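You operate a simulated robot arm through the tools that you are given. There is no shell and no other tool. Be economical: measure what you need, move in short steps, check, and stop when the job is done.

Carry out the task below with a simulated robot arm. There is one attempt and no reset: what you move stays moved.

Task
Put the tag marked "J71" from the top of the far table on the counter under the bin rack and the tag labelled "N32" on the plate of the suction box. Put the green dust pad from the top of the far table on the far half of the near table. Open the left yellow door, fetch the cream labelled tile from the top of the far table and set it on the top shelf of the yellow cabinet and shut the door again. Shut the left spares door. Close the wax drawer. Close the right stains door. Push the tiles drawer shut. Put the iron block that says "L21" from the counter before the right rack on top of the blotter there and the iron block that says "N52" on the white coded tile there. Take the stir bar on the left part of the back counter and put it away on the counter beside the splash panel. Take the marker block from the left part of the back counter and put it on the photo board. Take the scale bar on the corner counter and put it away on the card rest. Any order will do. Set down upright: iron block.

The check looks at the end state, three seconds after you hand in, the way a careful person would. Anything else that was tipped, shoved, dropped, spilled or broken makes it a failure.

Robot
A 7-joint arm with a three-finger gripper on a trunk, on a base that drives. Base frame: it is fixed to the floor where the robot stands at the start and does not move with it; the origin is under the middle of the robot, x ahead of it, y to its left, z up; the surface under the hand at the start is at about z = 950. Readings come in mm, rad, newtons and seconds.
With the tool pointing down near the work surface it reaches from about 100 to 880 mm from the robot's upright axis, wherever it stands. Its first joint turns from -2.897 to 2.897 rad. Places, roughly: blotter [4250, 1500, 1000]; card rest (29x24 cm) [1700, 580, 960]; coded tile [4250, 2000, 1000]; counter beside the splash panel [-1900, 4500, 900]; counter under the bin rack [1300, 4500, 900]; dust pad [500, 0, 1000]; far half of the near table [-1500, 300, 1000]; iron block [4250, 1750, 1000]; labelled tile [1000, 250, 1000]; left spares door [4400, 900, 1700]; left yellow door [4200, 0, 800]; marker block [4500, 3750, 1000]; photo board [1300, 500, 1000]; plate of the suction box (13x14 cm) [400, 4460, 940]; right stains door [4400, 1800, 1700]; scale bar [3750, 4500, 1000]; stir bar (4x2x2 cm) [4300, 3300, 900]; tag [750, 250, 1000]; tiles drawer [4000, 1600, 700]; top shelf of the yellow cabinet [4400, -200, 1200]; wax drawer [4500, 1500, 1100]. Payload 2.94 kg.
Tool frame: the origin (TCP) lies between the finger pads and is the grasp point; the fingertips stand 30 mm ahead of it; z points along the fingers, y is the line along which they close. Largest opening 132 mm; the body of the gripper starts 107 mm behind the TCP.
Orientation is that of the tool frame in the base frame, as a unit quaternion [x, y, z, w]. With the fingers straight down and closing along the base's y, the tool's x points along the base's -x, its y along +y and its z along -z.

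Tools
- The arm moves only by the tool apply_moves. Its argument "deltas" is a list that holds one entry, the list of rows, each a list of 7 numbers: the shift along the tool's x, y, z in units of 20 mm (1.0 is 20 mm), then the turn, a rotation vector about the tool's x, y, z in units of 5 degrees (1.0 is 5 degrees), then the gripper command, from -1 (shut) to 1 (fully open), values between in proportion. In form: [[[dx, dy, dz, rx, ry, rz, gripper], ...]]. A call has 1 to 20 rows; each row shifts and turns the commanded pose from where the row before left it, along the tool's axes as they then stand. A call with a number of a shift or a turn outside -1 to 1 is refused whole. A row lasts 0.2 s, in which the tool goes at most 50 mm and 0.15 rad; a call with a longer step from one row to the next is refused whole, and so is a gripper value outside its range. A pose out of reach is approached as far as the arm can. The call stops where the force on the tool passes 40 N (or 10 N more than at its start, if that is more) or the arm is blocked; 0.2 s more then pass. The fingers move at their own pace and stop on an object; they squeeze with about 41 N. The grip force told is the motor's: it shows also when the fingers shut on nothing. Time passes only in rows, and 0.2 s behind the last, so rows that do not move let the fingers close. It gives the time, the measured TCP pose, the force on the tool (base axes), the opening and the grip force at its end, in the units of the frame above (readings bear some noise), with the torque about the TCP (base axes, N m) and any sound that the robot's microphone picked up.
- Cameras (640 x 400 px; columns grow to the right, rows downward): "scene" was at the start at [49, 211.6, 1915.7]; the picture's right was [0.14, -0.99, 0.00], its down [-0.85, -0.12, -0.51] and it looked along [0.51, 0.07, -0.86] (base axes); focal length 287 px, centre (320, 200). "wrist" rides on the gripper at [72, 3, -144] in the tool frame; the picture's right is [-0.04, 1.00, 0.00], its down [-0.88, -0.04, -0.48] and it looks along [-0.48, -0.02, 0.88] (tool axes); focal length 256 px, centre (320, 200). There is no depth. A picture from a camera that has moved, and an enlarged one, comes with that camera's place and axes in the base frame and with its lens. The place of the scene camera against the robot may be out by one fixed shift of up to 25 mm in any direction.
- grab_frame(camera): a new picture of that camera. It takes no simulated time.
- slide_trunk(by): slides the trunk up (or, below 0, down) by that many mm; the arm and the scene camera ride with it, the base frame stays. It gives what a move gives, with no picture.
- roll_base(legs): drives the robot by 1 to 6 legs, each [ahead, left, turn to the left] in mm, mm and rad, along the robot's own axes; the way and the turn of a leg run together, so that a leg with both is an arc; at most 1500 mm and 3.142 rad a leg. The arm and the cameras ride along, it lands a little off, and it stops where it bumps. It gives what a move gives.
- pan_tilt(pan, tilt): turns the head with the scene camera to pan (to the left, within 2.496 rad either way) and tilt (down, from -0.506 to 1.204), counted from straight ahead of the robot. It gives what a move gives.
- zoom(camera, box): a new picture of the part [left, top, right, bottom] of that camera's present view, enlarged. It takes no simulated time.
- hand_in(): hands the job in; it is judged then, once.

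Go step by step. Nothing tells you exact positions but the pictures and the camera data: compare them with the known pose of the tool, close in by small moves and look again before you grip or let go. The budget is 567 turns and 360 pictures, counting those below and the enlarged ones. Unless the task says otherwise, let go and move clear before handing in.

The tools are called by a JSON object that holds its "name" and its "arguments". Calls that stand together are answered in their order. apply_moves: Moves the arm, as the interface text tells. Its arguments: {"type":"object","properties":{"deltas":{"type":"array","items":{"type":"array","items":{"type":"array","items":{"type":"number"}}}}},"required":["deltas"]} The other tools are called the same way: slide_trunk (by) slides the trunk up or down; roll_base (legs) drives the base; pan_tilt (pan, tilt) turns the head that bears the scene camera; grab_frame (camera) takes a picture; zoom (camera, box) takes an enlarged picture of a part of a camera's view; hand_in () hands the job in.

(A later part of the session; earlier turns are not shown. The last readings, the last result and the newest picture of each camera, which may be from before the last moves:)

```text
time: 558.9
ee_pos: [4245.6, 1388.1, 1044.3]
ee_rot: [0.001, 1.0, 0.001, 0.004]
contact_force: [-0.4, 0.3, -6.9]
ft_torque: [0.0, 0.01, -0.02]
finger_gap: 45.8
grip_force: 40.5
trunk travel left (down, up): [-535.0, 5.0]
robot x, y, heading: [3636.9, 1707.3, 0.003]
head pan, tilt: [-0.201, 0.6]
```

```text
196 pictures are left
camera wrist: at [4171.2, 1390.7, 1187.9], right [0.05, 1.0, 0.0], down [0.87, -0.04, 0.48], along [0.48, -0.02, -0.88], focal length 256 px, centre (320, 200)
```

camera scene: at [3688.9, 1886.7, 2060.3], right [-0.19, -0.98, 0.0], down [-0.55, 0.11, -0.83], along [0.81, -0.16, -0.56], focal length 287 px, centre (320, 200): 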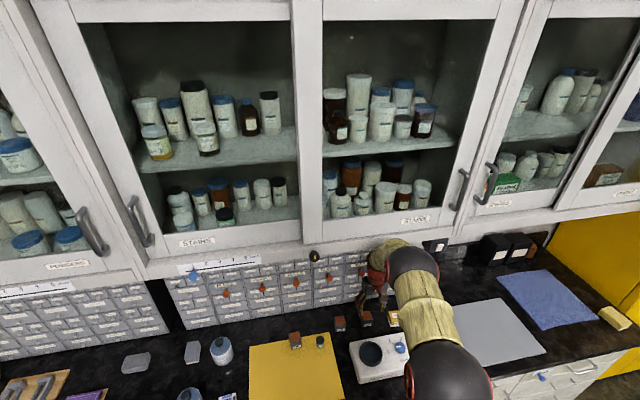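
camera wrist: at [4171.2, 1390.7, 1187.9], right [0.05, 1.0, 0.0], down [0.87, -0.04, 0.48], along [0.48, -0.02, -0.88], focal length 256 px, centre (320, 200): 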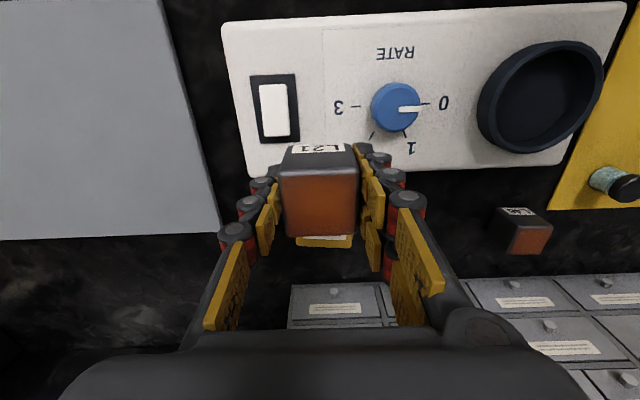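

{"name": "apply_moves", "arguments": {"deltas": [[[-0.8, 0, 0.6, 0, 0, 0, -1], [-0.8, 0, 0.6, 0, 0, 0, -1], [-0.8, 0, 0.6, 0, 0, 0, -1], [-0.8, 0, 0.6, 0, 0, 0, -1], [-0.8, 0, 0.5, 0, 0, 0, -1], [-0.8, 0, 0, 0, 0, 0, -1], [0, 0, 0, 0, 0, 0, -1]]]}}

{"name": "grab_frame", "arguments": {"camera": "wrist"}}

```text
time: 560.5
ee_pos: [4340.6, 1389.3, 986.7]
ee_rot: [0.003, 1.0, 0.002, 0.004]
contact_force: [0.6, 1.0, -6.6]
ft_torque: [-0.01, 0.02, -0.01]
finger_gap: 45.4
grip_force: 40.9
trunk travel left (down, up): [-535.0, 5.0]
robot x, y, heading: [3641.2, 1706.3, 0.007]
head pan, tilt: [-0.201, 0.6]
```

```text
195 pictures are left
camera wrist: at [4266.2, 1391.5, 1130.2], right [0.05, 1.0, 0.0], down [0.87, -0.04, 0.48], along [0.48, -0.02, -0.88], focal length 256 px, centre (320, 200)
```

wrist: 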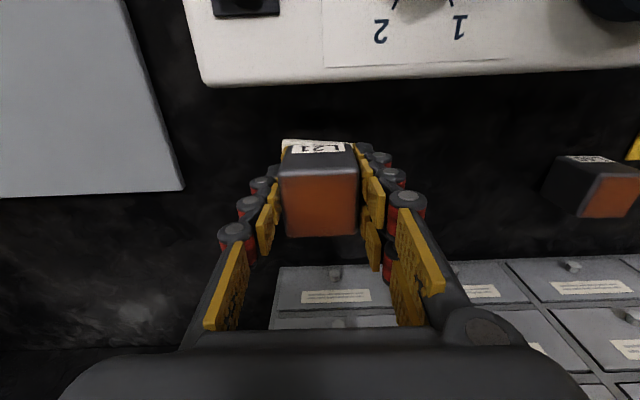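

{"name": "apply_moves", "arguments": {"deltas": [[[-0.8, 0, 0, 0, 0, 0, -1], [-0.75, 0, 0, 0, 0, 0, -1], [0, 0, 0.5, 0, 0, 0, -1], [0, 0, 0, 0, 0, 0, -1]]]}}

{"name": "grab_frame", "arguments": {"camera": "wrist"}}

{"name": "zoom", "arguments": {"camera": "scene", "box": [320, 230, 460, 350]}}

```text
time: 561.5
ee_pos: [4369.3, 1389.0, 977.2]
ee_rot: [0.002, 1.0, 0.002, 0.004]
contact_force: [-0.6, -0.3, -7.8]
ft_torque: [-0.02, 0.01, -0.02]
finger_gap: 45.2
grip_force: 40.7
trunk travel left (down, up): [-535.0, 5.0]
robot x, y, heading: [3639.3, 1704.7, 0.003]
head pan, tilt: [-0.201, 0.6]
```

```text
194 pictures are left
camera wrist: at [4296.2, 1392.0, 1120.4], right [0.05, 1.0, 0.0], down [0.87, -0.04, 0.48], along [0.48, -0.02, -0.88], focal length 256 px, centre (320, 200)
```

wrist: 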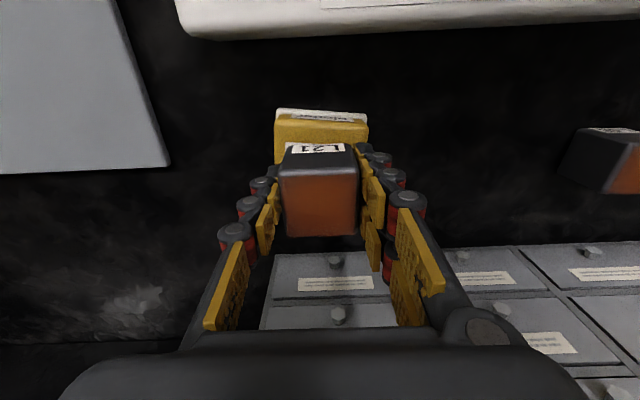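

```text
3.33 times, centred on (390, 290) of scene
camera zoom: at [3707.6, 1887.3, 2059.8], right [-0.19, -0.98, 0.0], down [-0.55, 0.11, -0.82], along [0.81, -0.16, -0.57], focal length 958 px, centre (87, -100)
```

zoom: 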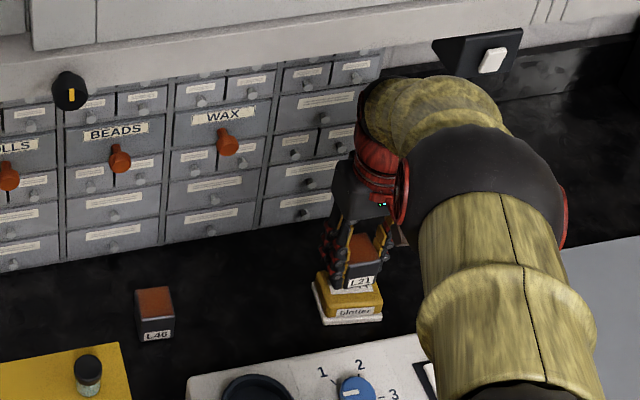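

{"name": "apply_moves", "arguments": {"deltas": [[[0, 0, 0.4, 0, 0, 0, -1], [0, 0, 0.2, 0, 0, 0, -1], [0, 0, 0, 0, 0, 0, -1]]]}}

{"name": "apply_moves", "arguments": {"deltas": [[[0, 0, 0.12, 0, 0, 0, -1], [0, 0, 0.1, 0, 0, 0, -1], [0, 0, 0, 0, 0, 0, -1]]]}}

{"name": "grab_frame", "arguments": {"camera": "wrist"}}

```text
time: 562.3
ee_pos: [4370.9, 1389.3, 964.3]
ee_rot: [0.002, 1.0, 0.003, 0.003]
contact_force: [0.1, 1.1, -6.5]
ft_torque: [0.0, 0.01, -0.02]
finger_gap: 45.2
grip_force: 41.3
trunk travel left (down, up): [-535.0, 5.0]
robot x, y, heading: [3638.4, 1705.9, 0.005]
head pan, tilt: [-0.201, 0.6]
```

```text
time: 563.1
ee_pos: [4370.8, 1388.6, 959.5]
ee_rot: [0.002, 1.0, 0.002, 0.004]
contact_force: [0.8, 1.0, -6.7]
ft_torque: [-0.02, 0.02, 0.02]
finger_gap: 45.3
grip_force: 41.0
trunk travel left (down, up): [-535.0, 5.0]
robot x, y, heading: [3642.6, 1700.0, 0.005]
head pan, tilt: [-0.201, 0.6]
```

```text
192 pictures are left
camera wrist: at [4298.0, 1391.0, 1104.2], right [0.05, 1.0, 0.0], down [0.87, -0.04, 0.48], along [0.48, -0.02, -0.88], focal length 256 px, centre (320, 200)
```

wrist: 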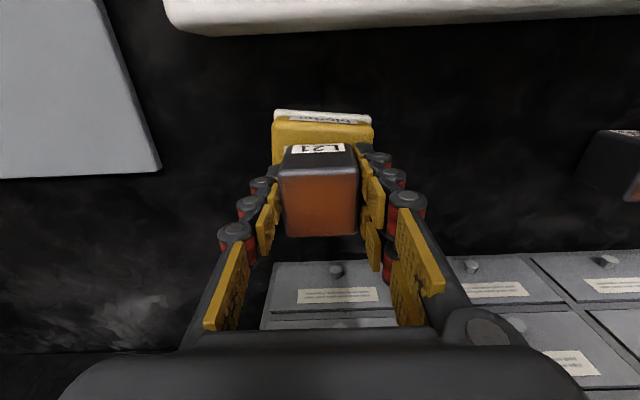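

{"name": "apply_moves", "arguments": {"deltas": [[[0.2, 0, 0.1, 0, 0, 0, -1], [0, 0, 0, 0, 0, 0, -1]]]}}

{"name": "apply_moves", "arguments": {"deltas": [[[0, 0, 0.1, 0, 0, 0, -1], [0, 0, 0, 0, 0, 0, -1]]]}}

{"name": "apply_moves", "arguments": {"deltas": [[[0, 0, 0.1, 0, 0, 0, -1], [0, 0, 0, 0, 0, 0, -1]]]}}

{"name": "apply_moves", "arguments": {"deltas": [[[0, 0, 0.1, 0, 0, 0, -1], [0, 0, 0, 0, 0, 0, -1]]]}}

```text
time: 563.7
ee_pos: [4367.8, 1387.7, 959.6]
ee_rot: [0.002, 1.0, 0.003, 0.003]
contact_force: [-0.3, -0.7, -7.5]
ft_torque: [0.0, 0.0, -0.01]
finger_gap: 45.1
grip_force: 40.6
trunk travel left (down, up): [-535.0, 5.0]
robot x, y, heading: [3637.3, 1702.5, 0.007]
head pan, tilt: [-0.201, 0.6]
```

```text
time: 564.3
ee_pos: [4368.3, 1388.7, 957.0]
ee_rot: [0.001, 1.0, 0.001, 0.004]
contact_force: [0.2, -0.5, -7.3]
ft_torque: [0.01, 0.02, 0.0]
finger_gap: 45.2
grip_force: 40.9
trunk travel left (down, up): [-535.0, 5.0]
robot x, y, heading: [3638.7, 1696.1, 0.005]
head pan, tilt: [-0.201, 0.6]
```

```text
time: 564.9
ee_pos: [4368.0, 1389.0, 954.7]
ee_rot: [0.001, 1.0, 0.002, 0.003]
contact_force: [0.2, -0.3, -7.0]
ft_torque: [0.0, 0.0, 0.0]
finger_gap: 45.3
grip_force: 41.5
trunk travel left (down, up): [-535.0, 5.0]
robot x, y, heading: [3635.6, 1704.8, 0.001]
head pan, tilt: [-0.201, 0.6]
```

```text
time: 565.5
ee_pos: [4367.3, 1387.9, 953.4]
ee_rot: [0.002, 1.0, 0.001, 0.004]
contact_force: [-2.3, -0.6, 0.8]
ft_torque: [-0.22, 0.06, -0.01]
finger_gap: 45.5
grip_force: 41.2
trunk travel left (down, up): [-535.0, 5.0]
robot x, y, heading: [3640.5, 1703.9, 0.005]
head pan, tilt: [-0.201, 0.6]
```

{"name": "apply_moves", "arguments": {"deltas": [[[0, 0, 0.06, 0, 0, 0, -1], [0, 0, 0, 0, 0, 0, -1], [0, 0, 0, 0, 0, 0, -0.5], [0, 0, 0, 0, 0, 0, -0.2], [0, 0, 0, 0, 0, 0, -0.1], [0, 0, 0, 0, 0, 0, -0.1]]]}}

{"name": "grab_frame", "arguments": {"camera": "wrist"}}

```text
time: 566.9
ee_pos: [4368.1, 1387.8, 953.2]
ee_rot: [0.002, 1.0, 0.002, 0.004]
contact_force: [-0.2, 0.2, -0.5]
ft_torque: [-0.02, 0.02, -0.02]
finger_gap: 59.5
grip_force: 0.2
trunk travel left (down, up): [-535.0, 5.0]
robot x, y, heading: [3640.6, 1703.2, 0.005]
head pan, tilt: [-0.201, 0.6]
```

```text
191 pictures are left
camera wrist: at [4294.0, 1391.4, 1096.1], right [0.05, 1.0, 0.0], down [0.87, -0.04, 0.48], along [0.48, -0.02, -0.88], focal length 256 px, centre (320, 200)
```

wrist: 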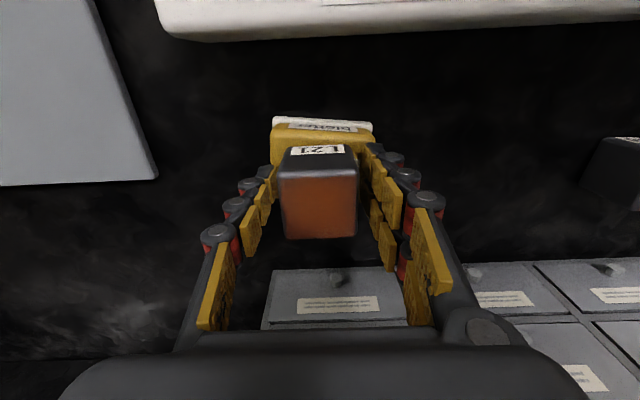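

L21 stands on the blotter. Slide the open fingers straight back off it.

{"name": "apply_moves", "arguments": {"deltas": [[[0, 0, -0.5, 0, 0, 0, -0.1], [0, 0, -0.5, 0, 0, 0, -0.1], [0.5, 0, -0.2, 0, 0, 0, -0.1], [1, 0, 0, 0, 0, 0, -0.1], [1, 0, -0.5, 0, 0, 0, -0.1], [1, 0, -1, 0, 0, 0, -0.1], [1, 0, -1, 0, 0, 0, -0.1], [1, 0, -1, 0, 0, 0, -0.1], [1, 0, -1, 0, 0, 0, -0.1], [1, 0, -1, 0, 0, 0, -0.1], [1, 0, -1, 0, 0, 0, -0.1], [1, 0, -1, 0, 0, 0, -0.1]]]}}

{"name": "grab_frame", "arguments": {"camera": "wrist"}}

```text
time: 569.5
ee_pos: [4175.6, 1391.1, 1123.8]
ee_rot: [0.002, 1.0, 0.002, 0.004]
contact_force: [0.0, -0.8, 0.2]
ft_torque: [-0.01, -0.07, 0.0]
finger_gap: 59.4
grip_force: 0.0
trunk travel left (down, up): [-535.0, 5.0]
robot x, y, heading: [3634.7, 1703.3, 0.007]
head pan, tilt: [-0.201, 0.6]
```

```text
190 pictures are left
camera wrist: at [4101.7, 1393.5, 1267.9], right [0.05, 1.0, 0.0], down [0.87, -0.04, 0.48], along [0.48, -0.02, -0.88], focal length 256 px, centre (320, 200)
```

wrist: 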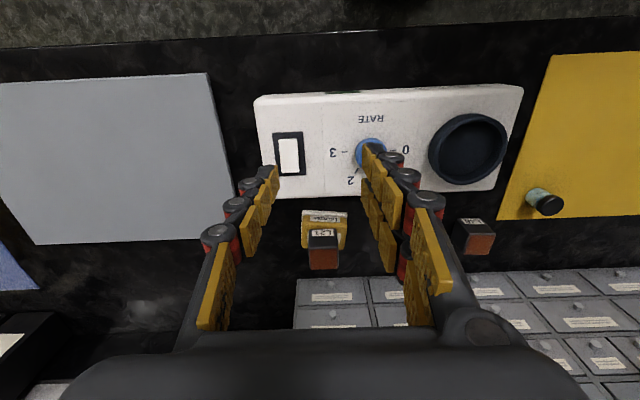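

Now the left part of the back counter: marker block and stir bar. Raise the hand and strafe left.

{"name": "apply_moves", "arguments": {"deltas": [[[1, 0, -1, 0, 0, 0, 0], [1, 0, -1, 0, 0, 0, 0], [1, 0, -1, 0, 0, 0, 0], [1, 0, -1, 0, 0, 0, 0], [0, 0, -1, 0, 0, 0, 0], [0, 1, -1, 0, 0, 0, 0], [0, 1, -1, 0, 0, 0, 0], [0, 1, 0, 0, 0, 0, 0], [0, 1, 0, 0, 0, 0, 0], [0, 1, 0, 0, 0, 0, 0], [0, 1, 0, 0, 0, 0, 0], [0, 1, 0, 0, 0, 0, 0], [0, 1, 0, 0, 0, 0, 0], [0, 1, 0, 0, 0, 0, 0], [0, 1, 0, 0, 0, 0, 0]]]}}

{"name": "roll_base", "arguments": {"legs": [[-100, 0, 0], [0, 1450, 0], [0, 250, 0]]}}

{"name": "pan_tilt", "arguments": {"pan": 0.0, "tilt": 0.6}}

{"name": "grab_frame", "arguments": {"camera": "scene"}}

{"name": "grab_frame", "arguments": {"camera": "wrist"}}

```text
time: 572.7
ee_pos: [4095.5, 1590.7, 1264.5]
ee_rot: [0.002, 1.0, 0.002, 0.005]
contact_force: [0.7, -0.1, 0.1]
ft_torque: [-0.03, 0.0, -0.02]
finger_gap: 65.9
grip_force: 0.0
trunk travel left (down, up): [-535.0, 5.0]
robot x, y, heading: [3637.5, 1706.4, -0.0]
head pan, tilt: [-0.201, 0.6]
```

```text
time: 582.2
ee_pos: [3968.3, 3314.1, 1263.4]
ee_rot: [-0.01, 1.0, 0.002, 0.004]
contact_force: [-0.2, 0.4, -0.1]
ft_torque: [-0.06, -0.04, -0.01]
finger_gap: 65.9
grip_force: 0.1
trunk travel left (down, up): [-535.0, 5.0]
robot x, y, heading: [3510.8, 3414.5, 0.027]
head pan, tilt: [-0.201, 0.6]
```

```text
time: 582.9
ee_pos: [3969.4, 3312.4, 1264.5]
ee_rot: [-0.01, 1.0, 0.002, 0.004]
contact_force: [0.8, -0.5, -0.3]
ft_torque: [-0.03, 0.01, -0.02]
finger_gap: 65.9
grip_force: 0.1
trunk travel left (down, up): [-535.0, 5.0]
robot x, y, heading: [3510.8, 3416.4, 0.034]
head pan, tilt: [0.0, 0.6]
```

```text
189 pictures are left
camera scene: at [3573.6, 3619.5, 2059.8], right [0.03, -1.0, 0.0], down [-0.56, -0.02, -0.82], along [0.82, 0.02, -0.57], focal length 287 px, centre (320, 200)
```

scene: 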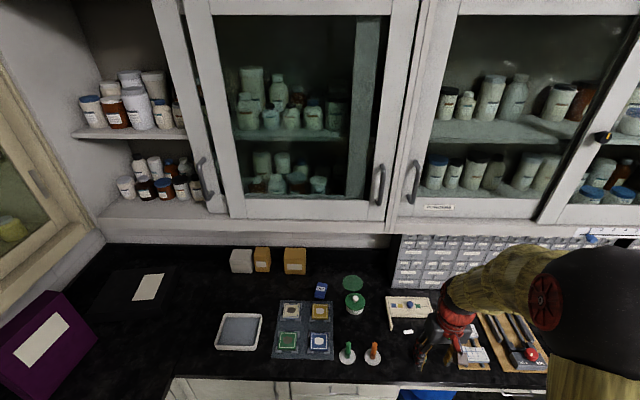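

```text
188 pictures are left
camera wrist: at [3895.1, 3313.5, 1406.9], right [0.02, 1.0, 0.0], down [0.88, -0.02, 0.48], along [0.48, -0.01, -0.88], focal length 256 px, centre (320, 200)
```

wrist: 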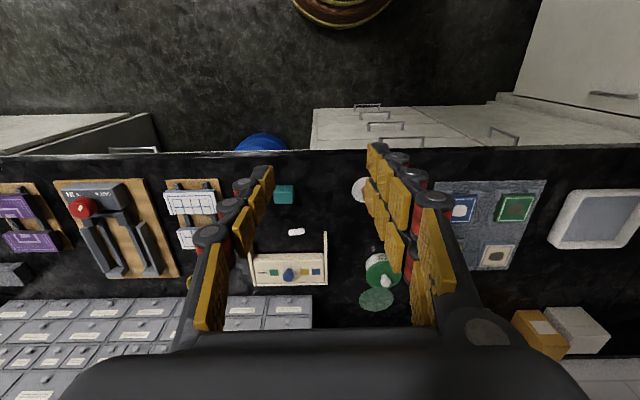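

{"name": "zoom", "arguments": {"camera": "scene", "box": [200, 230, 440, 370]}}

{"name": "zoom", "arguments": {"camera": "wrist", "box": [240, 160, 400, 310]}}

```text
2.67 times, centred on (320, 300) of scene
camera zoom: at [3573.6, 3619.5, 2059.8], right [0.03, -1.0, 0.0], down [-0.56, -0.02, -0.82], along [0.82, 0.02, -0.57], focal length 766 px, centre (320, -67)
```

zoom: 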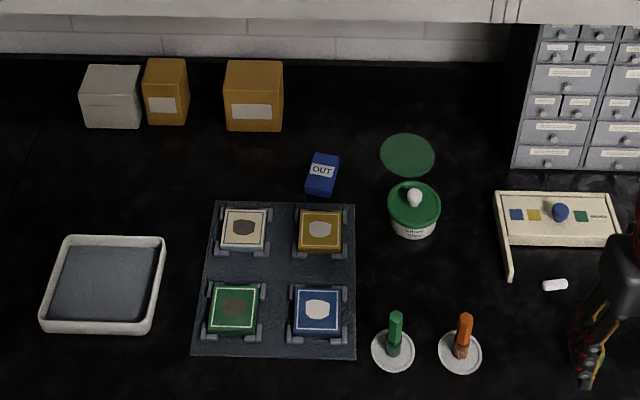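

```text
2.67 times, centred on (320, 235) of wrist
camera zoom: at [3895.1, 3313.5, 1406.9], right [0.02, 1.0, 0.0], down [0.88, -0.02, 0.48], along [0.48, -0.01, -0.88], focal length 683 px, centre (320, 107)
```

zoom: 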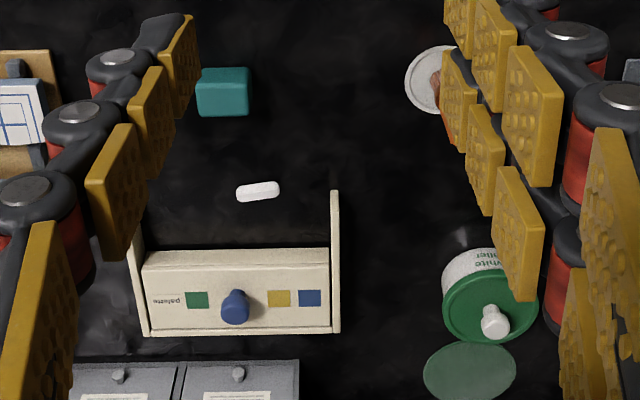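

The marker block must be the blue "OUT" block at about (4474,3634); the stir bar (white capsule) is at about (4268,3247). Position for the marker block with the tool pitched forward.

{"name": "roll_base", "arguments": {"legs": [[150, 230, -0.03]]}}

{"name": "apply_moves", "arguments": {"deltas": [[[0, 1, 0, 0, -1, 0, 0.2], [0, 1, 0, 0, -1, 0, 0.2], [0, 1, 0, 0, -1, 0, 0.2], [0, 1, 0, 0, -1, 0, 0.2], [0, 0.5, 0, 0, -1, 0, 0.2], [0, 0, 0, 0, -1, 0, 0.2]]]}}

{"name": "grab_frame", "arguments": {"camera": "wrist"}}

```text
time: 584.8
ee_pos: [4117.1, 3529.0, 1264.6]
ee_rot: [0.004, 1.0, 0.002, 0.004]
contact_force: [0.9, -0.1, 0.2]
ft_torque: [-0.06, 0.05, 0.0]
finger_gap: 65.8
grip_force: 0.0
trunk travel left (down, up): [-535.0, 5.0]
robot x, y, heading: [3660.3, 3644.9, 0.004]
head pan, tilt: [0.0, 0.6]
```

```text
time: 586.2
ee_pos: [4116.6, 3619.1, 1264.8]
ee_rot: [0.004, 0.964, 0.002, 0.264]
contact_force: [-1.3, -0.7, -0.5]
ft_torque: [-0.01, -0.08, 0.01]
finger_gap: 79.1
grip_force: 0.0
trunk travel left (down, up): [-535.0, 5.0]
robot x, y, heading: [3659.0, 3648.3, 0.0]
head pan, tilt: [0.0, 0.6]
```

```text
185 pictures are left
camera wrist: at [3980.8, 3622.3, 1351.6], right [0.05, 1.0, 0.03], down [0.51, -0.05, 0.86], along [0.86, -0.03, -0.52], focal length 256 px, centre (320, 200)
```

wrist: 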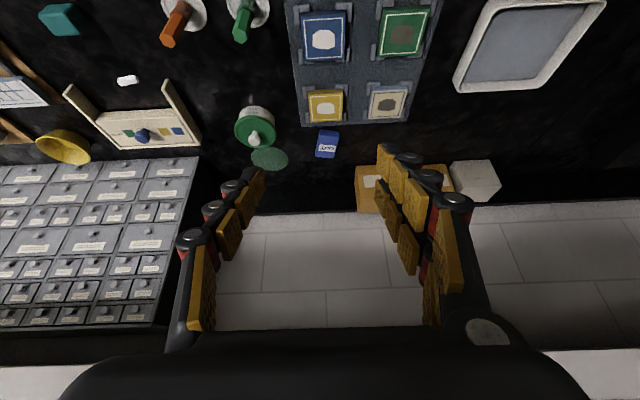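

{"name": "zoom", "arguments": {"camera": "wrist", "box": [280, 110, 380, 180]}}

```text
5.71 times, centred on (330, 145) of wrist
camera zoom: at [3980.8, 3622.3, 1351.6], right [0.05, 1.0, 0.03], down [0.51, -0.05, 0.86], along [0.86, -0.03, -0.52], focal length 1463 px, centre (263, 514)
```

zoom: 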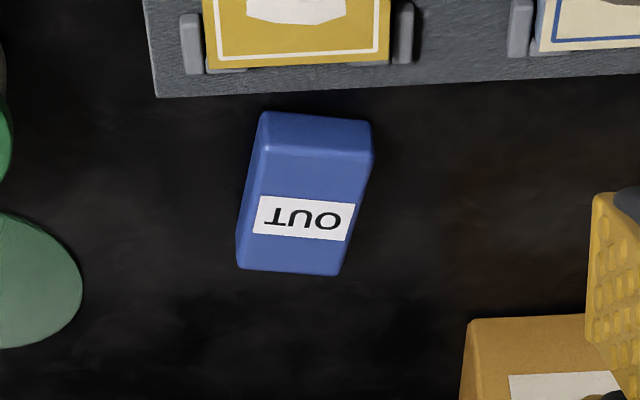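

The OUT block lies flat, ~50×80×22 mm, centre ≈ (4468,3627), yawed about −11°. Turn the hand accordingly and go lower.

{"name": "apply_moves", "arguments": {"deltas": [[[0, 0, 0, 0.56, 0, 0.95, 0.2], [0, 0, 0, 0.56, 0, 0.95, 0.2], [-0.05, 0, 0.96, 0, 0, 0, 0.2], [-0.05, 0, 0.96, 0, 0, 0, 0.2], [-0.05, 0, 0.96, 0, 0, 0, 0.2], [-0.05, 0, 0.96, 0, 0, 0, 0.2], [-0.05, 0, 0.96, 0, 0, 0, 0.2], [-0.05, 0, 0.96, 0, 0, 0, 0.2], [-0.05, 0, 0.96, 0, 0, 0, 0.2], [-0.05, 0, 0.96, 0, 0, 0, 0.2], [-0.05, 0, 0.96, 0, 0, 0, 0.2], [-0.05, 0, 0.96, 0, 0, 0, 0.2], [-0.05, 0, 0.96, 0, 0, 0, 0.2]]]}}

{"name": "grab_frame", "arguments": {"camera": "wrist"}}

```text
time: 589.0
ee_pos: [4232.6, 3595.0, 1087.3]
ee_rot: [0.097, 0.96, -0.024, 0.262]
contact_force: [0.1, 0.4, 0.0]
ft_torque: [0.01, 0.02, 0.0]
finger_gap: 79.4
grip_force: 0.1
trunk travel left (down, up): [-535.0, 5.0]
robot x, y, heading: [3659.6, 3644.8, 0.001]
head pan, tilt: [0.0, 0.6]
```

```text
183 pictures are left
camera wrist: at [4100.7, 3624.6, 1175.5], right [0.24, 0.97, 0.03], down [0.5, -0.14, 0.86], along [0.83, -0.19, -0.52], focal length 256 px, centre (320, 200)
```

wrist: 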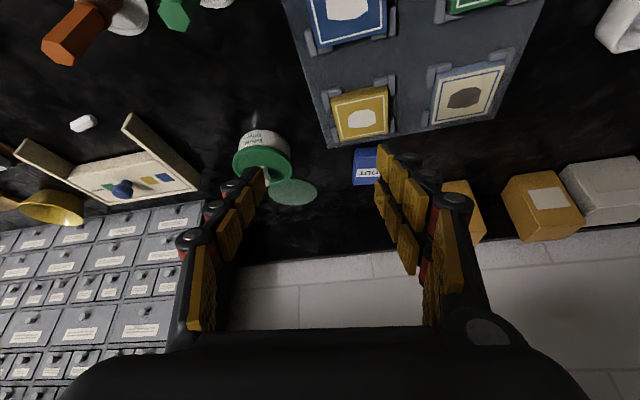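

{"name": "apply_moves", "arguments": {"deltas": [[[-0.42, 0.32, 0.93, 0, 0, 0, 0.2], [-0.42, 0.32, 0.93, 0, 0, 0, 0.2], [-0.42, 0.32, 0.93, 0, 0, 0, 0.2], [-0.42, 0.32, 0.93, 0, 0, 0, 0.2], [-0.42, 0.32, 0.93, 0, 0, 0, 0.2], [-0.42, 0.32, 0.93, 0, 0, 0, 0.2], [-0.42, 0.32, 0.93, 0, 0, 0, 0.2], [-0.42, 0.32, 0.93, 0, 0, 0, 0.2], [-0.42, 0.32, 0.93, 0, 0, 0, 0.2], [-0.42, 0.32, 0.93, 0, 0, 0, 0.2]]]}}

{"name": "grab_frame", "arguments": {"camera": "wrist"}}

{"name": "pan_tilt", "arguments": {"pan": 0.3, "tilt": 0.5}}

{"name": "grab_frame", "arguments": {"camera": "scene"}}

```text
time: 591.2
ee_pos: [4409.3, 3625.3, 967.6]
ee_rot: [0.098, 0.96, -0.025, 0.261]
contact_force: [-0.1, 0.5, 0.1]
ft_torque: [-0.02, 0.03, -0.01]
finger_gap: 78.9
grip_force: 0.0
trunk travel left (down, up): [-535.0, 5.0]
robot x, y, heading: [3657.7, 3642.9, 0.0]
head pan, tilt: [0.0, 0.6]
```

```text
182 pictures are left
camera wrist: at [4276.3, 3654.5, 1056.3], right [0.24, 0.97, 0.03], down [0.5, -0.14, 0.85], along [0.83, -0.19, -0.52], focal length 256 px, centre (320, 200)
```

wrist: 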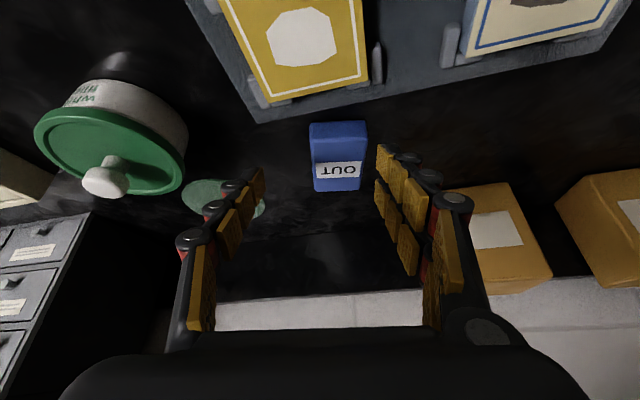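

```text
time: 592.0
ee_pos: [4408.8, 3625.9, 968.8]
ee_rot: [0.098, 0.96, -0.025, 0.261]
contact_force: [-0.2, 0.4, -0.1]
ft_torque: [0.01, -0.01, -0.02]
finger_gap: 79.1
grip_force: 0.0
trunk travel left (down, up): [-535.0, 5.0]
robot x, y, heading: [3661.9, 3641.6, -0.001]
head pan, tilt: [0.3, 0.499]
```

```text
181 pictures are left
camera scene: at [3729.3, 3874.0, 2068.9], right [0.3, -0.96, 0.0], down [-0.46, -0.14, -0.88], along [0.84, 0.26, -0.48], focal length 287 px, centre (320, 200)
```

scene: 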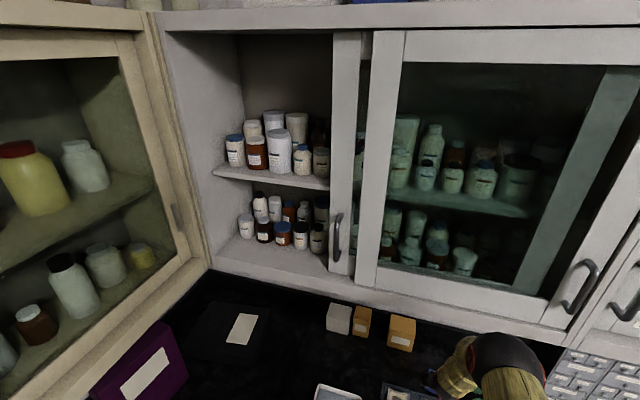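

{"name": "apply_moves", "arguments": {"deltas": [[[-0.24, 0.2, 0.9, 0, 0, 0, 0.2], [-0.24, 0.2, 0.9, 0, 0, 0, 0.2], [-0.24, 0.2, 0.9, 0, 0, 0, 0.2], [-0.2, 0.2, 0.8, 0, 0, 0, 0.2], [0, 0, 0, 0, 0, 0, 0.2]]]}}

{"name": "grab_frame", "arguments": {"camera": "wrist"}}

```text
time: 593.2
ee_pos: [4460.6, 3630.9, 918.3]
ee_rot: [0.097, 0.96, -0.024, 0.261]
contact_force: [0.4, -0.2, 0.5]
ft_torque: [0.03, 0.01, -0.01]
finger_gap: 79.1
grip_force: 0.1
trunk travel left (down, up): [-535.0, 5.0]
robot x, y, heading: [3661.5, 3645.1, 0.0]
head pan, tilt: [0.3, 0.499]
```

```text
180 pictures are left
camera wrist: at [4330.1, 3660.5, 1005.6], right [0.24, 0.97, 0.03], down [0.5, -0.14, 0.85], along [0.83, -0.19, -0.52], focal length 256 px, centre (320, 200)
```

wrist: 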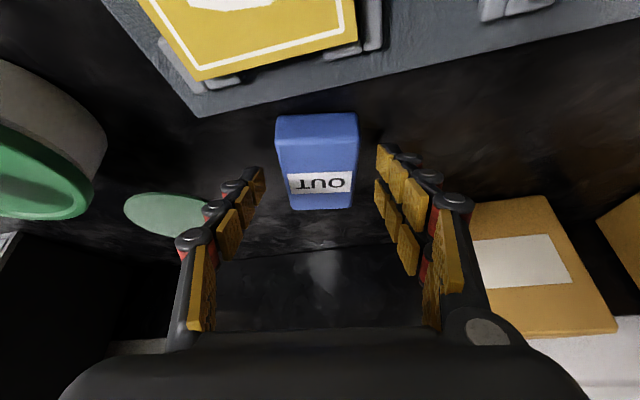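

{"name": "apply_moves", "arguments": {"deltas": [[[0.18, -0.05, 0.34, 0, 0, 0, 0.2], [0, 0, 0, 0, 0, 0, -1], [0, 0, 0, 0, 0, 0, -1], [0, 0, 0, 0, 0, 0, -1], [0, 0, 0, 0, 0, 0, -1], [0, 0, 0, 0, 0, 0, -1]]]}}

{"name": "apply_moves", "arguments": {"deltas": [[[-0.2, 0, -0.35, 0, 0, 0, -1], [-0.3, 0, -0.5, 0, 0, 0, -1]]]}}

{"name": "grab_frame", "arguments": {"camera": "wrist"}}

```text
time: 594.3
ee_pos: [4468.9, 3631.1, 915.0]
ee_rot: [0.097, 0.958, -0.024, 0.267]
contact_force: [-3.2, 1.7, 10.6]
ft_torque: [0.21, 0.31, 0.12]
finger_gap: 49.2
grip_force: 27.4
trunk travel left (down, up): [-535.0, 5.0]
robot x, y, heading: [3663.1, 3647.7, -0.001]
head pan, tilt: [0.3, 0.499]
stopped in row 5: the force on the tool passed its limit at 47 N (the readings are from after the stop); the commanded pose is now the measured one
```

```text
time: 594.9
ee_pos: [4467.8, 3632.5, 933.4]
ee_rot: [0.096, 0.959, -0.025, 0.265]
contact_force: [-0.1, 0.7, 0.1]
ft_torque: [-0.01, -0.03, 0.0]
finger_gap: 48.5
grip_force: 41.1
trunk travel left (down, up): [-535.0, 5.0]
robot x, y, heading: [3663.2, 3643.7, 0.004]
head pan, tilt: [0.3, 0.499]
```

```text
179 pictures are left
camera wrist: at [4334.6, 3661.3, 1020.3], right [0.23, 0.97, 0.03], down [0.49, -0.14, 0.86], along [0.84, -0.19, -0.51], focal length 256 px, centre (320, 200)
```

wrist: 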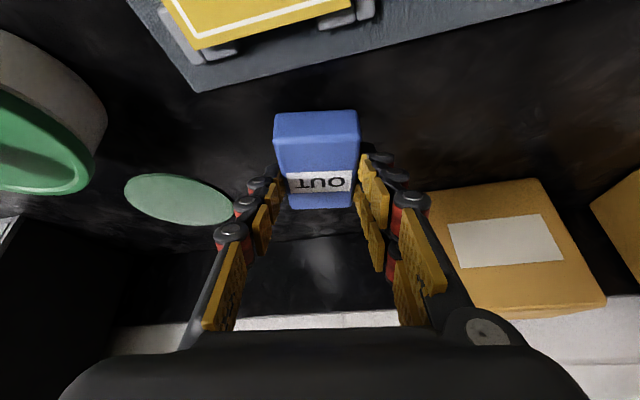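

Marker block held. Withdraw along the same path, keeping the pitch.

{"name": "apply_moves", "arguments": {"deltas": [[[0.42, -0.2, -0.93, 0, 0, 0, -1], [0.42, -0.2, -0.93, 0, 0, 0, -1], [0.42, -0.2, -0.93, 0, 0, 0, -1], [0.42, -0.2, -0.93, 0, 0, 0, -1], [0.42, -0.2, -0.93, 0, 0, 0, -1], [0.42, -0.2, -0.93, 0, 0, 0, -1], [0.42, 0, -0.93, 0, 0, 0, -1], [0.42, 0, -0.93, 0, 0, 0, -1], [0.42, 0, -0.93, 0, 0, 0, -1], [0.42, 0, -0.93, 0, 0, 0, -1], [0.42, 0, -0.93, 0, 0, 0, -1], [0.42, 0, -0.93, 0, 0, 0, -1], [0.42, 0, -0.93, 0, 0, 0, -1], [0.42, 0, -0.93, 0, 0, 0, -1], [0.42, 0, -0.93, 0, 0, 0, -1], [0.42, 0, -0.93, 0, 0, 0, -1]]]}}

{"name": "apply_moves", "arguments": {"deltas": [[[0.8, 0, -0.9, 0, 0, 0, -1], [0.8, 0, -0.9, 0, 0, 0, -1], [0.8, 0, -0.9, 0, 0, 0, -1], [0.8, 0, -0.9, 0, 0, 0, -1], [0.8, 0, -0.9, 0, 0, 0, -1]]]}}

{"name": "grab_frame", "arguments": {"camera": "wrist"}}

```text
time: 598.3
ee_pos: [4199.1, 3661.5, 1120.5]
ee_rot: [0.097, 0.959, -0.025, 0.266]
contact_force: [-0.4, 0.0, 0.3]
ft_torque: [-0.02, 0.02, 0.0]
finger_gap: 48.5
grip_force: 41.3
trunk travel left (down, up): [-535.0, 5.0]
robot x, y, heading: [3661.2, 3646.9, 0.002]
head pan, tilt: [0.3, 0.499]
```

```text
time: 599.5
ee_pos: [4084.2, 3681.9, 1155.9]
ee_rot: [0.097, 0.959, -0.024, 0.266]
contact_force: [-0.2, 0.7, -0.2]
ft_torque: [0.0, -0.03, 0.0]
finger_gap: 48.6
grip_force: 41.6
trunk travel left (down, up): [-535.0, 5.0]
robot x, y, heading: [3659.2, 3648.6, 0.003]
head pan, tilt: [0.3, 0.499]
```

```text
178 pictures are left
camera wrist: at [3950.3, 3711.9, 1242.2], right [0.24, 0.97, 0.03], down [0.49, -0.14, 0.86], along [0.84, -0.19, -0.51], focal length 256 px, centre (320, 200)
```

wrist: 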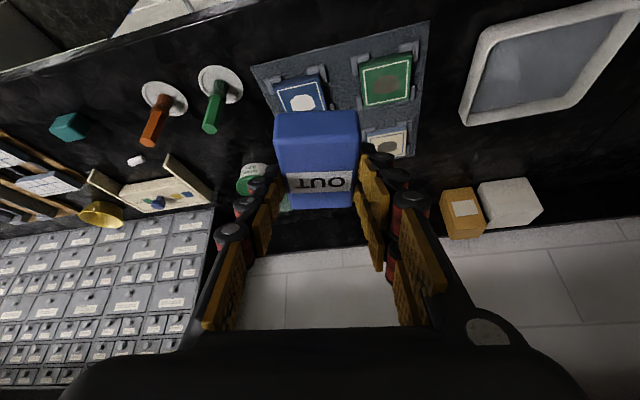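

Drive to the left-far corner of the table (robot at about (2000,1130), facing −x).

{"name": "apply_moves", "arguments": {"deltas": [[[0, 0, -1, 0, 0, 0, -1], [0, 0, -1, 0, 0, 0, -1], [0, 0, -1, 0, 0, 0, -1], [0.3, 0, -1, 0, 0, 0, -1], [0.3, 0, -1, 0, 0, 0, -1]]]}}

{"name": "roll_base", "arguments": {"legs": [[-300, 0, 0], [0, -900, 0], [0, 0, 3.14]]}}

{"name": "roll_base", "arguments": {"legs": [[1300, 0, 0], [0, 1300, 0]]}}

```text
time: 600.7
ee_pos: [4022.9, 3695.4, 1236.2]
ee_rot: [0.096, 0.959, -0.024, 0.266]
contact_force: [-0.7, 0.3, -0.1]
ft_torque: [0.01, 0.01, 0.0]
finger_gap: 48.5
grip_force: 40.7
trunk travel left (down, up): [-535.0, 5.0]
robot x, y, heading: [3660.1, 3646.1, 0.002]
head pan, tilt: [0.3, 0.499]
```

```text
time: 614.5
ee_pos: [2994.6, 2686.4, 1235.8]
ee_rot: [0.959, -0.093, -0.266, -0.023]
contact_force: [-0.3, -0.4, -0.5]
ft_torque: [0.0, 0.03, 0.0]
finger_gap: 48.7
grip_force: 41.2
trunk travel left (down, up): [-535.0, 5.0]
robot x, y, heading: [3360.6, 2740.6, -3.131]
head pan, tilt: [0.3, 0.499]
```

```text
time: 627.3
ee_pos: [1677.2, 1369.6, 1236.4]
ee_rot: [0.959, -0.097, -0.266, -0.025]
contact_force: [-0.4, -0.8, -0.5]
ft_torque: [-0.01, -0.01, -0.04]
finger_gap: 48.6
grip_force: 41.3
trunk travel left (down, up): [-535.0, 5.0]
robot x, y, heading: [2037.9, 1418.4, 3.14]
head pan, tilt: [0.3, 0.499]
```

{"name": "roll_base", "arguments": {"legs": [[0, 280, 0]]}}

{"name": "pan_tilt", "arguments": {"pan": 0.3, "tilt": 0.7}}

{"name": "grab_frame", "arguments": {"camera": "scene"}}

{"name": "grab_frame", "arguments": {"camera": "wrist"}}

```text
time: 629.3
ee_pos: [1676.6, 1090.1, 1235.2]
ee_rot: [0.959, -0.098, -0.266, -0.025]
contact_force: [0.4, -0.9, -0.5]
ft_torque: [0.02, -0.02, -0.03]
finger_gap: 48.8
grip_force: 41.4
trunk travel left (down, up): [-535.0, 5.0]
robot x, y, heading: [2041.4, 1138.6, 3.14]
head pan, tilt: [0.3, 0.499]
```

```text
time: 630.0
ee_pos: [1676.4, 1090.8, 1235.6]
ee_rot: [0.959, -0.098, -0.266, -0.025]
contact_force: [0.8, -1.2, -0.8]
ft_torque: [0.01, 0.01, 0.0]
finger_gap: 48.5
grip_force: 41.0
trunk travel left (down, up): [-535.0, 5.0]
robot x, y, heading: [2039.7, 1138.7, 3.144]
head pan, tilt: [0.3, 0.7]
```

```text
177 pictures are left
camera scene: at [2001.0, 936.0, 2051.3], right [-0.29, 0.96, 0.0], down [0.62, 0.19, -0.77], along [-0.73, -0.23, -0.64], focal length 287 px, centre (320, 200)
```

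scene: 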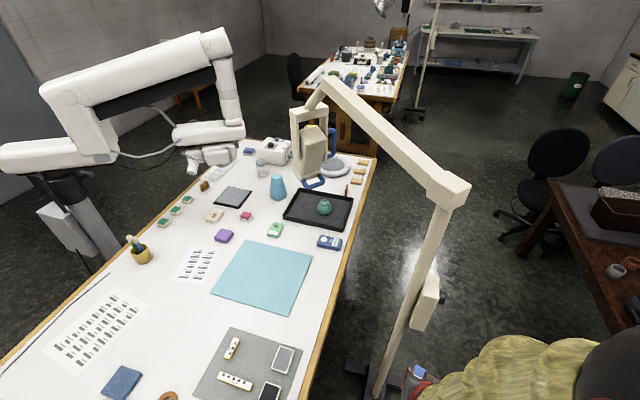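

```text
176 pictures are left
camera wrist: at [1808.9, 1060.3, 1321.7], right [-0.24, -0.97, 0.03], down [-0.49, 0.14, 0.86], along [-0.84, 0.19, -0.51], focal length 256 px, centre (320, 200)
```

wrist: 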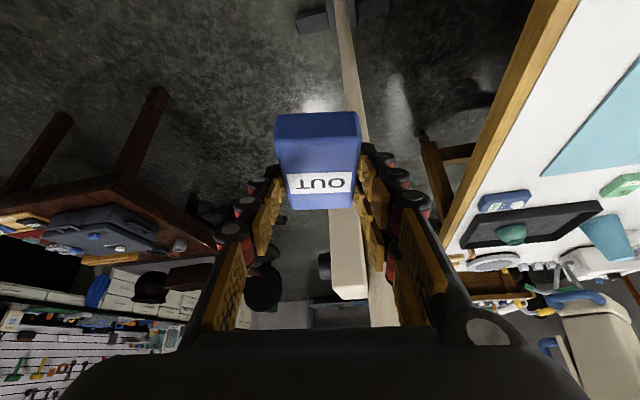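

Photo board = teal mat, centre ≈ (1350,455). Swing the hand left (−y) past the mast first.

{"name": "apply_moves", "arguments": {"deltas": [[[0.17, 0.98, -0.1, 0, 0, 0, -1], [0.17, 0.98, -0.1, 0, 0, 0, -1], [0.17, 0.98, -0.1, 0, 0, 0, -1], [0.17, 0.98, -0.1, 0, 0, 0, -1], [0.17, 0.98, -0.1, 0, 0, 0, -1], [0.17, 0.98, -0.1, 0, 0, 0, -1], [0.17, 0.98, -0.1, 0, 0, 0, -1], [0.17, 0.98, -0.1, 0, 0, 0, -1], [0.17, 0.98, -0.1, 0, 0, 0, -1], [0.17, 0.98, -0.1, 0, 0, 0, -1], [0.17, 0.98, -0.1, 0, 0, 0, -1], [0.17, 0.98, -0.1, 0, 0, 0, -1], [0.17, 0.98, -0.1, 0, 0, 0, -1], [0.17, 0.98, -0.1, 0, 0, 0, -1], [0.17, 0.98, -0.1, 0, 0, 0, -1], [0.17, 0.98, -0.1, 0, 0, 0, -1], [0.17, 0.98, -0.1, 0, 0, 0, -1], [0.17, 0.98, -0.1, 0, 0, 0, -1], [0.17, 0.98, -0.1, 0, 0, 0, -1], [0.17, 0.98, -0.1, 0, 0, 0, -1]]]}}

{"name": "grab_frame", "arguments": {"camera": "scene"}}

{"name": "grab_frame", "arguments": {"camera": "wrist"}}

```text
time: 634.2
ee_pos: [1676.6, 689.0, 1234.7]
ee_rot: [0.959, -0.098, -0.266, -0.025]
contact_force: [-1.2, -0.6, 0.2]
ft_torque: [0.02, -0.02, -0.03]
finger_gap: 48.8
grip_force: 41.3
trunk travel left (down, up): [-535.0, 5.0]
robot x, y, heading: [2044.7, 1134.3, 3.138]
head pan, tilt: [0.3, 0.7]
```

```text
175 pictures are left
camera scene: at [2001.1, 934.4, 2051.0], right [-0.29, 0.96, 0.0], down [0.62, 0.19, -0.76], along [-0.73, -0.22, -0.64], focal length 287 px, centre (320, 200)
```

scene: 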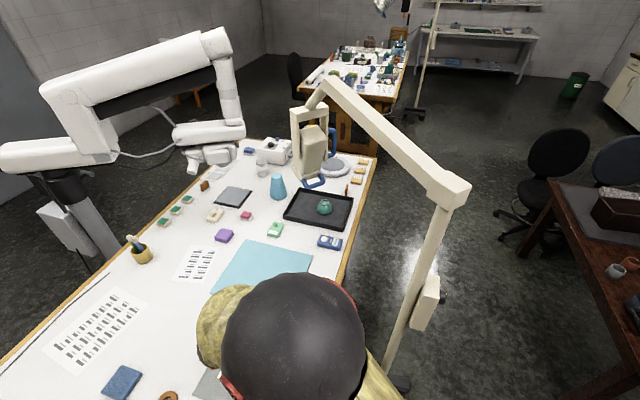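

```text
174 pictures are left
camera wrist: at [1808.3, 658.6, 1322.5], right [-0.24, -0.97, 0.03], down [-0.49, 0.14, 0.86], along [-0.84, 0.19, -0.51], focal length 256 px, centre (320, 200)
```

wrist: 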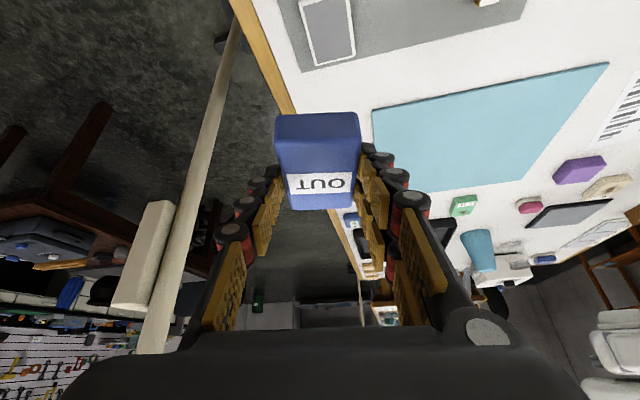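

{"name": "apply_moves", "arguments": {"deltas": [[[-0.26, 0.69, 1, 0, 0, 0, -1], [-0.26, 0.69, 1, 0, 0, 0, -1], [-0.26, 0.69, 1, 0, 0, 0, -1], [-0.26, 0.69, 1, 0, 0, 0, -1], [-0.26, 0.69, 1, 0, 0, 0, -1], [-0.26, 0.69, 1, 0, 0, 0, -1], [-0.26, 0.69, 1, 0, 0, 0, -1], [-0.26, 0.69, 1, 0, 0, 0, -1], [-0.26, 0.69, 1, 0, 0, 0, -1], [-0.26, 0.69, 1, 0, 0, 0, -1], [-0.26, 0.69, 1, 0, 0, 0, -1], [-0.26, 0.69, 1, 0, 0, 0, -1]]]}}

{"name": "grab_frame", "arguments": {"camera": "scene"}}

{"name": "grab_frame", "arguments": {"camera": "wrist"}}

```text
time: 636.8
ee_pos: [1467.8, 561.7, 1062.1]
ee_rot: [0.959, -0.098, -0.265, -0.026]
contact_force: [0.3, -0.2, -0.3]
ft_torque: [0.05, -0.01, 0.0]
finger_gap: 48.3
grip_force: 41.0
trunk travel left (down, up): [-535.0, 5.0]
robot x, y, heading: [2040.4, 1135.8, 3.138]
head pan, tilt: [0.3, 0.7]
```

```text
173 pictures are left
camera scene: at [1999.8, 934.6, 2051.0], right [-0.29, 0.96, 0.0], down [0.62, 0.19, -0.76], along [-0.73, -0.22, -0.64], focal length 287 px, centre (320, 200)
```

scene: 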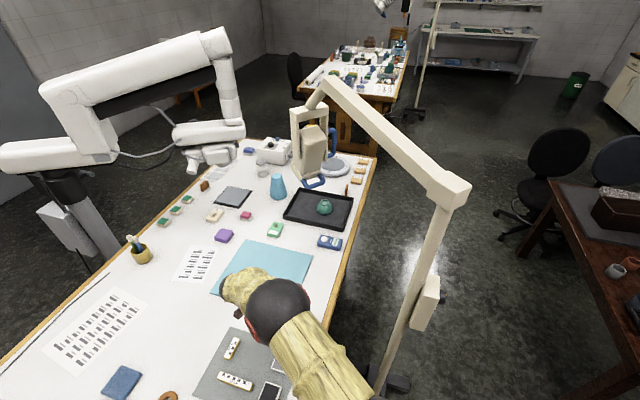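

```text
172 pictures are left
camera wrist: at [1599.7, 531.4, 1148.4], right [-0.24, -0.97, 0.03], down [-0.49, 0.14, 0.86], along [-0.84, 0.19, -0.51], focal length 256 px, centre (320, 200)
```

wrist: 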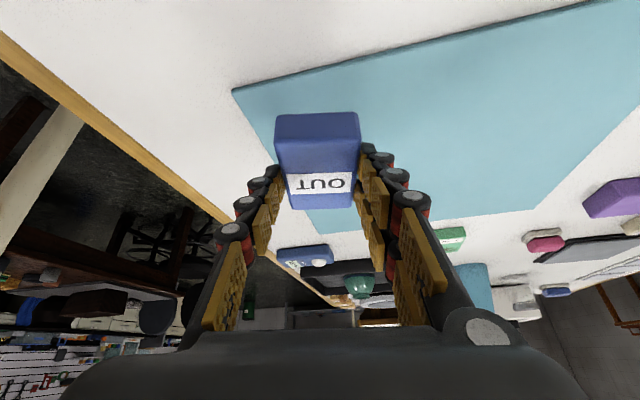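

{"name": "apply_moves", "arguments": {"deltas": [[[-0.32, 0.78, 0.91, 0, 0, 0, -1], [-0.32, 0.78, 0.91, 0, 0, 0, -1], [-0.32, 0.78, 0.91, 0, 0, 0, -1], [-0.32, 0.78, 0.91, 0, 0, 0, -1], [-0.32, 0.78, 0.91, 0, 0, 0, -1], [0, 0, 0, 0, 0, 0, -1]]]}}

{"name": "grab_frame", "arguments": {"camera": "wrist"}}

```text
time: 638.2
ee_pos: [1382.9, 501.2, 1002.5]
ee_rot: [0.959, -0.097, -0.265, -0.025]
contact_force: [0.3, 0.4, -0.3]
ft_torque: [-0.01, 0.01, 0.02]
finger_gap: 48.4
grip_force: 40.7
trunk travel left (down, up): [-535.0, 5.0]
robot x, y, heading: [2039.8, 1140.6, 3.141]
head pan, tilt: [0.3, 0.7]
```

```text
171 pictures are left
camera wrist: at [1514.4, 471.2, 1088.9], right [-0.24, -0.97, 0.03], down [-0.49, 0.14, 0.86], along [-0.84, 0.19, -0.51], focal length 256 px, centre (320, 200)
```

wrist: 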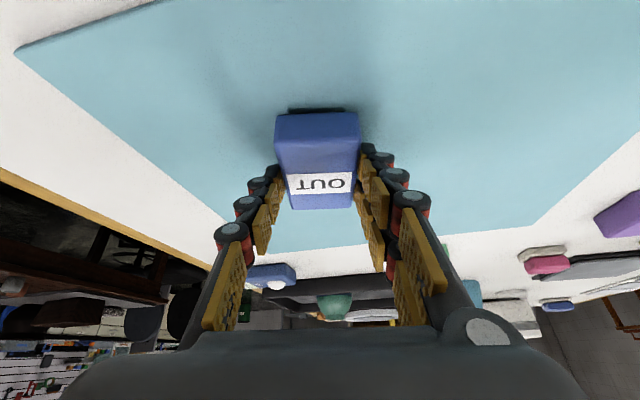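

{"name": "apply_moves", "arguments": {"deltas": [[[0.2, 0, 0.35, 0, 0, 0, -1], [0, 0, 0, 0, 0, 0, -1]]]}}

{"name": "apply_moves", "arguments": {"deltas": [[[0.08, 0, 0.13, 0, 0, 0, -1], [0, 0, 0, 0, 0, 0, -1]]]}}

{"name": "apply_moves", "arguments": {"deltas": [[[0.06, 0, 0.1, 0, 0, 0, -1], [0, 0, 0, 0, 0, 0, -1]]]}}

{"name": "apply_moves", "arguments": {"deltas": [[[0.06, 0, 0.1, 0, 0, 0, -1], [0, 0, 0, 0, 0, 0, -1]]]}}

```text
time: 638.8
ee_pos: [1381.5, 500.6, 994.4]
ee_rot: [0.959, -0.097, -0.266, -0.023]
contact_force: [-0.1, -0.2, 2.5]
ft_torque: [-0.09, -0.01, 0.02]
finger_gap: 48.6
grip_force: 40.8
trunk travel left (down, up): [-535.0, 5.0]
robot x, y, heading: [2042.2, 1139.0, 3.138]
head pan, tilt: [0.3, 0.7]
```

```text
time: 639.4
ee_pos: [1379.5, 500.4, 995.5]
ee_rot: [0.958, -0.098, -0.267, -0.023]
contact_force: [1.0, 1.9, 14.4]
ft_torque: [0.12, -0.16, -0.06]
finger_gap: 48.4
grip_force: 40.8
trunk travel left (down, up): [-535.0, 5.0]
robot x, y, heading: [2042.8, 1141.3, 3.137]
head pan, tilt: [0.3, 0.7]
```

```text
time: 640.0
ee_pos: [1379.8, 500.8, 994.4]
ee_rot: [0.958, -0.098, -0.268, -0.021]
contact_force: [-2.3, -1.5, 26.4]
ft_torque: [0.01, -0.07, -0.03]
finger_gap: 48.9
grip_force: 41.2
trunk travel left (down, up): [-535.0, 5.0]
robot x, y, heading: [2043.6, 1139.8, 3.142]
head pan, tilt: [0.3, 0.7]
```

```text
time: 640.6
ee_pos: [1379.6, 501.0, 995.6]
ee_rot: [0.958, -0.099, -0.268, -0.021]
contact_force: [-2.4, -3.9, 36.8]
ft_torque: [-0.53, -0.22, 0.1]
finger_gap: 48.6
grip_force: 41.0
trunk travel left (down, up): [-535.0, 5.0]
robot x, y, heading: [2043.5, 1141.1, 3.146]
head pan, tilt: [0.3, 0.7]
```

Contact on the mat. Ease and release, then withdraw up along the tool axis.

{"name": "apply_moves", "arguments": {"deltas": [[[-0.08, 0, -0.13, 0, 0, 0, -1], [0, 0, 0, 0, 0, 0, -0.5], [0, 0, 0, 0, 0, 0, 0.1], [0, 0, 0, 0, 0, 0, 0.1], [0, 0, 0, 0, 0, 0, 0.1], [0, 0, -0.5, 0, 0, 0, 0.1], [0, 0, -1, 0, 0, 0, 0.1], [0, 0, -1, 0, 0, 0, 0.1], [0, 0, -1, 0, 0, 0, 0.1], [0, 0, -1, 0, 0, 0, 0.1], [0, 0, -1, 0, 0, 0, 0.1], [0, 0, -1, 0, 0, 0, 0.1], [0, 0, -1, 0, 0, 0, 0.1], [0, 0, -1, 0, 0, 0, 0.1]]]}}

{"name": "grab_frame", "arguments": {"camera": "wrist"}}

```text
time: 643.6
ee_pos: [1467.3, 484.7, 1135.3]
ee_rot: [0.959, -0.098, -0.265, -0.026]
contact_force: [0.4, 0.3, -0.2]
ft_torque: [-0.04, 0.02, 0.03]
finger_gap: 72.6
grip_force: 0.1
trunk travel left (down, up): [-535.0, 5.0]
robot x, y, heading: [2039.2, 1134.4, 3.14]
head pan, tilt: [0.3, 0.7]
```

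```text
170 pictures are left
camera wrist: at [1599.2, 454.0, 1221.2], right [-0.24, -0.97, 0.03], down [-0.49, 0.14, 0.86], along [-0.84, 0.19, -0.51], focal length 256 px, centre (320, 200)
```

wrist: 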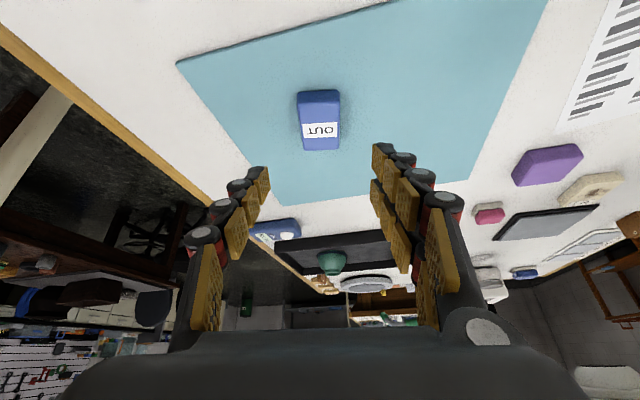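

Marker block placed on the photo board. Retract, straighten the hand's yaw and drive toward the yellow cabinet.

{"name": "apply_moves", "arguments": {"deltas": [[[0.37, -1, -0.71, 0, 0, 0, 0.1], [0.37, -1, -0.71, 0, 0, 0, 0.1], [0.37, -1, -0.71, 0, 0, 0, 0.1], [0.37, -1, -0.71, 0, 0, 0, 0.1], [0.37, -1, -0.71, 0, 0, 0, 0.1], [0.37, -1, -0.71, 0, 0, 0, 0.1], [0.37, -1, -0.71, 0, 0, 0, 0.1], [0.37, -1, -0.71, 0, 0, 0, 0.1], [0.37, -1, -0.71, 0, 0, 0, 0.1], [0.37, -1, -0.71, 0, 0, 0, 0.1], [0.37, -1, -0.71, -0.58, 0, -0.98, 0.1], [0, 0, 0, -0.58, 0, -0.98, 0.1]]]}}

{"name": "roll_base", "arguments": {"legs": [[-500, 0, 0], [0, 0, 3.14]]}}

{"name": "pan_tilt", "arguments": {"pan": -0.5, "tilt": 0.4}}

{"name": "grab_frame", "arguments": {"camera": "scene"}}

```text
time: 646.2
ee_pos: [1657.1, 672.2, 1226.8]
ee_rot: [0.964, -0.001, -0.267, 0.001]
contact_force: [-0.5, -0.7, -0.8]
ft_torque: [-0.01, -0.01, 0.0]
finger_gap: 72.3
grip_force: 0.0
trunk travel left (down, up): [-535.0, 5.0]
robot x, y, heading: [2040.9, 1136.3, 3.139]
head pan, tilt: [0.3, 0.7]
```

```text
time: 656.5
ee_pos: [2908.4, 1617.5, 1227.0]
ee_rot: [-0.011, 0.964, 0.005, 0.267]
contact_force: [-0.7, 0.3, 0.3]
ft_torque: [0.01, -0.01, 0.0]
finger_gap: 72.4
grip_force: 0.1
trunk travel left (down, up): [-535.0, 5.0]
robot x, y, heading: [2536.4, 1139.2, 0.027]
head pan, tilt: [0.3, 0.7]
```

```text
time: 657.7
ee_pos: [2907.0, 1616.9, 1227.2]
ee_rot: [-0.011, 0.963, 0.005, 0.268]
contact_force: [0.6, 0.4, 0.8]
ft_torque: [0.0, -0.01, 0.04]
finger_gap: 72.5
grip_force: 0.1
trunk travel left (down, up): [-535.0, 5.0]
robot x, y, heading: [2534.7, 1135.0, 0.029]
head pan, tilt: [-0.499, 0.4]
```

```text
169 pictures are left
camera scene: at [2595.4, 1298.8, 2078.0], right [-0.45, -0.89, 0.0], down [-0.35, 0.18, -0.92], along [0.82, -0.42, -0.39], focal length 287 px, centre (320, 200)
```

scene: 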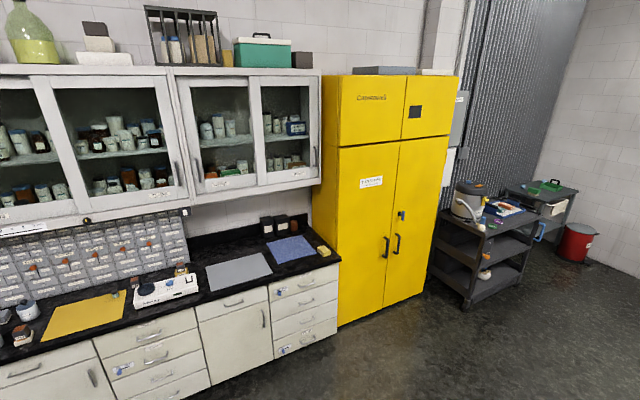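

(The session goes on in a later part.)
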